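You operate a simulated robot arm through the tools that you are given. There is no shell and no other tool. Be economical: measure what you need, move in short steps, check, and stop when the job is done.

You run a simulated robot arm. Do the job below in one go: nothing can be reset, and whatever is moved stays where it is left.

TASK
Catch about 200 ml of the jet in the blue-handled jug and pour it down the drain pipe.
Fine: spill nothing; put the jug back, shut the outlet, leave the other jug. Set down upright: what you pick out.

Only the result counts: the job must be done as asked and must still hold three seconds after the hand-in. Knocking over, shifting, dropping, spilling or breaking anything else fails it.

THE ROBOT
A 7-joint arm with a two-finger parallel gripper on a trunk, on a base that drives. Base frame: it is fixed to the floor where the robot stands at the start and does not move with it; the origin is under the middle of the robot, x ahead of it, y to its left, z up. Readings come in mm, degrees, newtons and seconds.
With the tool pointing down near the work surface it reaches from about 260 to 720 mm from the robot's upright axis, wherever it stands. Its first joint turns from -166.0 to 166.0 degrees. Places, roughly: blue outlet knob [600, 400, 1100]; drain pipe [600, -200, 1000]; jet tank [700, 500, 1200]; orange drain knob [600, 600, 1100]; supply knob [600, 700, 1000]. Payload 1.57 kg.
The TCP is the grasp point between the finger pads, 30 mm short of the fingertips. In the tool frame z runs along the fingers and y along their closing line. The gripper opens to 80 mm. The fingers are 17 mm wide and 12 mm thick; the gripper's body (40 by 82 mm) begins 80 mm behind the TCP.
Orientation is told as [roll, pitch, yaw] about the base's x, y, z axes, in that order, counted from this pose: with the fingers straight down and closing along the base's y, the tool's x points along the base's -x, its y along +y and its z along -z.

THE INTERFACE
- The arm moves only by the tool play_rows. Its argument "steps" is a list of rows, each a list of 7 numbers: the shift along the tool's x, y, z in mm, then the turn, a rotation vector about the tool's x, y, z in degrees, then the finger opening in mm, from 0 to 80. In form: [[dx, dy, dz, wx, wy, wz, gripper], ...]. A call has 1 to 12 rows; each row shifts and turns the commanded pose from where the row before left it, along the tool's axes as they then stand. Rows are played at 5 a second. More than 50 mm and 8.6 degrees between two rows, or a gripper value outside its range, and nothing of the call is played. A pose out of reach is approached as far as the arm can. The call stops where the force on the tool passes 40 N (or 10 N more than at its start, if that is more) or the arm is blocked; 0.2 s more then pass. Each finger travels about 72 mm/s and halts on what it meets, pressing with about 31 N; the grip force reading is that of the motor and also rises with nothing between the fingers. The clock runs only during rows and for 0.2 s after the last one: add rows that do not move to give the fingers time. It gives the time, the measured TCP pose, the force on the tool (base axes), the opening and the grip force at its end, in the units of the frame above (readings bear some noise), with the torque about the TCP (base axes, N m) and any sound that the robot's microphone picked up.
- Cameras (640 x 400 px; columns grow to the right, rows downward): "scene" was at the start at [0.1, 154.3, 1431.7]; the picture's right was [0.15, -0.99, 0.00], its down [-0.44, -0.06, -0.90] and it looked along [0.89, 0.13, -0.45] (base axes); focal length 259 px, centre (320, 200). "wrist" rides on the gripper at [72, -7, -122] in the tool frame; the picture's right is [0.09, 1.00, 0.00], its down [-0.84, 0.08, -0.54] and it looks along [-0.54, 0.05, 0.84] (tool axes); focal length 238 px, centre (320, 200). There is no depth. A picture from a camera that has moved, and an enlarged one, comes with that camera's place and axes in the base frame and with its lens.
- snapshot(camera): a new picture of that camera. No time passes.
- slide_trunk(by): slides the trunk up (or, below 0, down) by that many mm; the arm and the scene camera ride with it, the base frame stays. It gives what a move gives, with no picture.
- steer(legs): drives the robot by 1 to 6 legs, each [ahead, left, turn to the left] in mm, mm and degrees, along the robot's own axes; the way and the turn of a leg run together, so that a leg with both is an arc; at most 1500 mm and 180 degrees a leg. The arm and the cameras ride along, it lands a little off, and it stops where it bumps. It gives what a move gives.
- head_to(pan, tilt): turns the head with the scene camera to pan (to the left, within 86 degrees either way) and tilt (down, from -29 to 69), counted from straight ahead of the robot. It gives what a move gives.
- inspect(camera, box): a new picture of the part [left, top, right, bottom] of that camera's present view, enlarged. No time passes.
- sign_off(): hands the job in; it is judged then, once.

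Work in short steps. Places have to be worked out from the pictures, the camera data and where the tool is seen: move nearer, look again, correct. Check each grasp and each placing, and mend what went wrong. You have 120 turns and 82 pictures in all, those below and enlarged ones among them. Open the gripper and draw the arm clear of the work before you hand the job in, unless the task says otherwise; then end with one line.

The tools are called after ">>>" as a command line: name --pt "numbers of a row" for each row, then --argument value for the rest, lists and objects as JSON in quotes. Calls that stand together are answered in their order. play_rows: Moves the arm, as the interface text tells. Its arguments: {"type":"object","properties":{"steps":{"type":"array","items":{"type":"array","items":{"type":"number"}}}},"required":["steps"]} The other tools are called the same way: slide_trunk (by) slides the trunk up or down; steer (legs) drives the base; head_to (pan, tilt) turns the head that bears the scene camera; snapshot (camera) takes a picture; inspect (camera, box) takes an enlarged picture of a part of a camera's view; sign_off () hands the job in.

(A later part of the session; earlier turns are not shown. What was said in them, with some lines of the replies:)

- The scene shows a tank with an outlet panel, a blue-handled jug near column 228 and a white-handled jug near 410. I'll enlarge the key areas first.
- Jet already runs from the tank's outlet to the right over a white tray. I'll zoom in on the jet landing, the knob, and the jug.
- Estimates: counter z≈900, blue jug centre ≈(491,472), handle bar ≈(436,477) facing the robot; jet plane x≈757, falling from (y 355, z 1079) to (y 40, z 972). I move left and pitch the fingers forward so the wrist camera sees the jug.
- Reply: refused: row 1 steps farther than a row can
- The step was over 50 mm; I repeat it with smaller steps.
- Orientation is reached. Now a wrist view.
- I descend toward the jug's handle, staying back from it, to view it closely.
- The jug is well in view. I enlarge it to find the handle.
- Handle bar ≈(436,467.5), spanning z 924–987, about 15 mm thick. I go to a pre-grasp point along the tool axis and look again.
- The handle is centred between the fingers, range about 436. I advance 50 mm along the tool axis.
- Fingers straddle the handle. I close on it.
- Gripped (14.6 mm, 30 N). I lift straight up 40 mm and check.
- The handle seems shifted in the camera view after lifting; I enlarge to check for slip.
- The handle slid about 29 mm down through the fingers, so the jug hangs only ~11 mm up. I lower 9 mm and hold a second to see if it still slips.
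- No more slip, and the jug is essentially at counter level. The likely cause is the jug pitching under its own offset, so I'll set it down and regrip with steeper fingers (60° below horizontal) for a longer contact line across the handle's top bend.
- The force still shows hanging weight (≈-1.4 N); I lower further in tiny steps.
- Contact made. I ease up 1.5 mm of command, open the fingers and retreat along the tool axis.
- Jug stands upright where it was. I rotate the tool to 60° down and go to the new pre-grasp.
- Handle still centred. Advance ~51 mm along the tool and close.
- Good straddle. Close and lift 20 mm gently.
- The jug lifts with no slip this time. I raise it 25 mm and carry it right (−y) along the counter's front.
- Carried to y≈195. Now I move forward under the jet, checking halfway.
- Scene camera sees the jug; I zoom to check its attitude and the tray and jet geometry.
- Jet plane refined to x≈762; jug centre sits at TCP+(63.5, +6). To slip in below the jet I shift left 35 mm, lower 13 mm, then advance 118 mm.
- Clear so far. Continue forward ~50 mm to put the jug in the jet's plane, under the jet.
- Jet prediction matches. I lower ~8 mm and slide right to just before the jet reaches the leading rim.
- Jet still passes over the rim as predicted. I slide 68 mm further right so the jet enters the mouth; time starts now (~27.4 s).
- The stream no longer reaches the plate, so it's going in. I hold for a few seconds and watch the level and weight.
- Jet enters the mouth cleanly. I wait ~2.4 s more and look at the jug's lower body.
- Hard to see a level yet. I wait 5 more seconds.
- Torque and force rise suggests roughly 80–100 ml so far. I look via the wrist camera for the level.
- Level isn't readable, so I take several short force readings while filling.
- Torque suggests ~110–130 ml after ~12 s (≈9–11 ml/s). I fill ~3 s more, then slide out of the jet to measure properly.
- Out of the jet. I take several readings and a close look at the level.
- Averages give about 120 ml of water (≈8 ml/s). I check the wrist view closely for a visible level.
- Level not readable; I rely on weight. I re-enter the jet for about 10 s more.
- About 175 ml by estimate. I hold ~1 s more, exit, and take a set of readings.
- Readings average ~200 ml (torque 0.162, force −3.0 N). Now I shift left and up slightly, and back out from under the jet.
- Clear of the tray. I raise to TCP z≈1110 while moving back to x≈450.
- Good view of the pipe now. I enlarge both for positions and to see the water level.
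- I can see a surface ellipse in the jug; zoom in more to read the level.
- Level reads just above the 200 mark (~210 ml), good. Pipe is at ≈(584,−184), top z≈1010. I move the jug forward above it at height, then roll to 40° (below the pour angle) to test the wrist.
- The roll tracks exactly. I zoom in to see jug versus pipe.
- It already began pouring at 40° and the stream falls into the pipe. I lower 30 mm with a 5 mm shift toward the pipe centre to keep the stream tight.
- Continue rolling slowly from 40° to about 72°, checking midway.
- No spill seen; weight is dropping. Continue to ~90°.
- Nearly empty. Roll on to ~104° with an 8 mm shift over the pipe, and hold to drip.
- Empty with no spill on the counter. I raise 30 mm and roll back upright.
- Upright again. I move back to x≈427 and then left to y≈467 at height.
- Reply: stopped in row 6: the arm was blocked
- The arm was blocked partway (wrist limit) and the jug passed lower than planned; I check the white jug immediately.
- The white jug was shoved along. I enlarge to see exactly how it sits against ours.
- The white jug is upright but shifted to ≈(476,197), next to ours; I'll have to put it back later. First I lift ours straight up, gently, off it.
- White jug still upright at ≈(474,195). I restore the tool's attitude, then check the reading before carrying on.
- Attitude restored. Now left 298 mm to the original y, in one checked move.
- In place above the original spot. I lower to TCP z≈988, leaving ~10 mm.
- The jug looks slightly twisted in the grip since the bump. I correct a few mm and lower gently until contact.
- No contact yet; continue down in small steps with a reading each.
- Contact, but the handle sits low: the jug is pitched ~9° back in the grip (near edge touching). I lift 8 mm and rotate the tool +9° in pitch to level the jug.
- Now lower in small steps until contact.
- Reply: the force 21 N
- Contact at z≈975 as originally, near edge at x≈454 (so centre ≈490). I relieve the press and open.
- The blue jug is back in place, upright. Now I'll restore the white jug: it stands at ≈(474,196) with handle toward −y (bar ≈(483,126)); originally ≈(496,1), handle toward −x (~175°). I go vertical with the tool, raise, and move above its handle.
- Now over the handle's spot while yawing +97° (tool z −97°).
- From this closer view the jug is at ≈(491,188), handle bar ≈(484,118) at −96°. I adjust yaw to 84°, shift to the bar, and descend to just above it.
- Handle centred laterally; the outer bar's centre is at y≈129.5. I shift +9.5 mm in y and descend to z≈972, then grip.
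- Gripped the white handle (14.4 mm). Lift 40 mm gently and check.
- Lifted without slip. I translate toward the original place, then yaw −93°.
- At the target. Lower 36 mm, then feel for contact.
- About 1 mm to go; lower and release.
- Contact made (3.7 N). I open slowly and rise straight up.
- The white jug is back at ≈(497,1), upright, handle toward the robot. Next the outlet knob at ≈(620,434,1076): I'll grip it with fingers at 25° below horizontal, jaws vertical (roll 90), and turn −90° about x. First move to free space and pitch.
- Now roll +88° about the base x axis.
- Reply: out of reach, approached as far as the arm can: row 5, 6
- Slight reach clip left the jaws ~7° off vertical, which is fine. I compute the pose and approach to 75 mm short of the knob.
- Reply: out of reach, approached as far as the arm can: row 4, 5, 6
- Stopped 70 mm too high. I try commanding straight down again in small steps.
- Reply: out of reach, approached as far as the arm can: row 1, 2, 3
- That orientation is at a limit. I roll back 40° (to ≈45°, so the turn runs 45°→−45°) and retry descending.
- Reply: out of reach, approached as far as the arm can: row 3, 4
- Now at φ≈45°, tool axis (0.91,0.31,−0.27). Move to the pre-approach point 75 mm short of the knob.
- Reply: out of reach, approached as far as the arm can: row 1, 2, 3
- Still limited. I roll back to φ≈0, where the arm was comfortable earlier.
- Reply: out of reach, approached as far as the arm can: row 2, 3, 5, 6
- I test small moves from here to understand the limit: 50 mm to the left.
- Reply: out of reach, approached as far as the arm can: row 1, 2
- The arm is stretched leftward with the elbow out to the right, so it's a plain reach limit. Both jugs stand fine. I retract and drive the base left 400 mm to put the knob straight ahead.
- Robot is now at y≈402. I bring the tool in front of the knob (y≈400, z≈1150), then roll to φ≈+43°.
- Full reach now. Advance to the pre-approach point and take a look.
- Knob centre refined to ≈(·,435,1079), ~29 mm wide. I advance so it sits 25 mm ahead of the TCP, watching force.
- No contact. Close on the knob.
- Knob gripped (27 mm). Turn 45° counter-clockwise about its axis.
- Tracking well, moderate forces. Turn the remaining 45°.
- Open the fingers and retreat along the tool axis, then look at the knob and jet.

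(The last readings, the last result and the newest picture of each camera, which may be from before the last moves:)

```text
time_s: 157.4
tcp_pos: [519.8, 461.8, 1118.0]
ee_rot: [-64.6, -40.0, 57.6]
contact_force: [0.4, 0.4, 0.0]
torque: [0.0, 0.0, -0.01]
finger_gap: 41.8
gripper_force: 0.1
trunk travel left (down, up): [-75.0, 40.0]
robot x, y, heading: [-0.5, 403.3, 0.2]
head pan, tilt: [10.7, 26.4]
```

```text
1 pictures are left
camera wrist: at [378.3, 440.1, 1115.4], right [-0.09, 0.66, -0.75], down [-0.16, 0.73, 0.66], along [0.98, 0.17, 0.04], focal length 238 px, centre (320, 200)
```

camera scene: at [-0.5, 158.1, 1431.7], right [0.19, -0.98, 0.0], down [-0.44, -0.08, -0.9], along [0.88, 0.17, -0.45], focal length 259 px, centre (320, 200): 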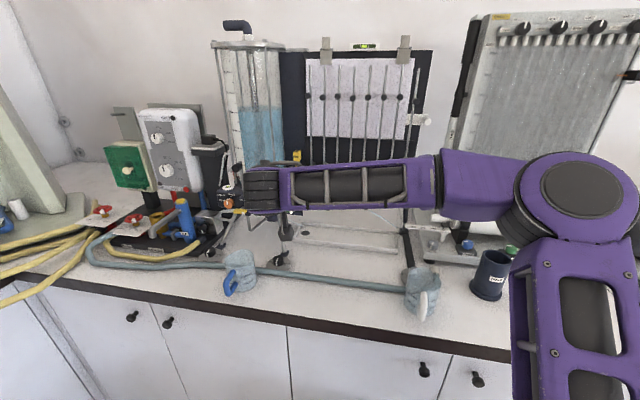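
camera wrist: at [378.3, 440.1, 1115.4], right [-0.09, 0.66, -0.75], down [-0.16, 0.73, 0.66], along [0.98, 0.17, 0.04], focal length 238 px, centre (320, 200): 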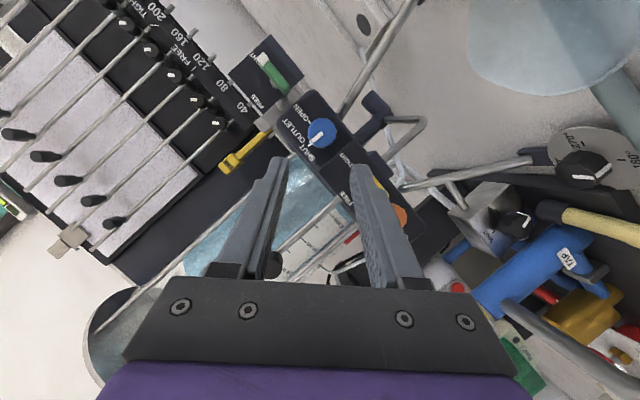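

The pointer is at SHUT and no jet is visible. I draw the arm further clear and take a final scene picture.

>>> play_rows --pt "0 0 -40 0 0 0 42" --pt "0 0 -40 0 0 0 42" --pt "0 0 -40 0 0 0 42" --pt "0 0 0 0 0 0 42"

>>> head_to --pan -22 --tilt 28

>>> snapshot --camera "scene"

```text
time_s: 158.4
tcp_pos: [408.0, 491.0, 1154.2]
ee_rot: [-64.7, -40.1, 57.6]
contact_force: [-0.6, 0.6, -0.2]
torque: [0.0, 0.01, -0.02]
finger_gap: 42.1
gripper_force: 0.1
trunk travel left (down, up): [-75.0, 40.0]
robot x, y, heading: [-0.6, 402.3, 0.1]
head pan, tilt: [10.7, 26.4]
```

```text
time_s: 159.4
tcp_pos: [407.9, 489.8, 1153.5]
ee_rot: [-64.6, -40.1, 57.8]
contact_force: [0.1, -0.4, 0.3]
torque: [-0.02, -0.02, 0.01]
finger_gap: 42.0
gripper_force: 0.2
trunk travel left (down, up): [-75.0, 40.0]
robot x, y, heading: [-4.0, 407.6, 0.3]
head pan, tilt: [-22.0, 28.0]
```

```text
0 pictures are left
camera scene: at [-7.7, 510.3, 1429.2], right [-0.37, -0.93, 0.0], down [-0.44, 0.17, -0.88], along [0.82, -0.33, -0.47], focal length 259 px, centre (320, 200)
```

scene: 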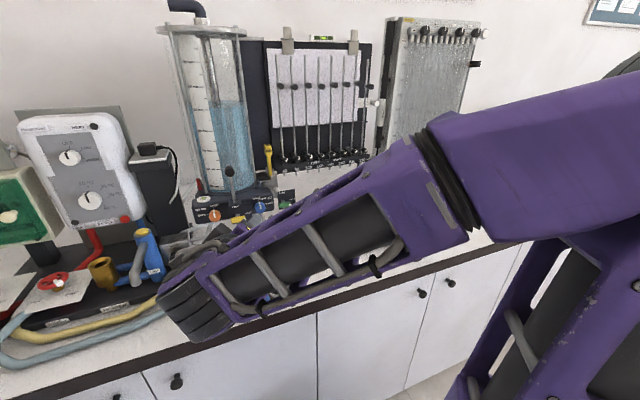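

The outlet is shut, the gripper is open and the arm is clear of the work, so I hand the job in.

>>> sign_off

```text
The job is handed in.
```

I caught about 200–215 ml in the blue-handled jug (by weight and level mark) and poured it down the drain pipe; I saw no spill. That jug is back upright in its place, the outlet knob is at SHUT and no jet was visible. But on the way back I accidentally shoved the other jug about 190 mm, so it was not left alone. It stayed upright, and I put it back within a few mm of its spot by my estimate; whether the job still passes is uncertain.
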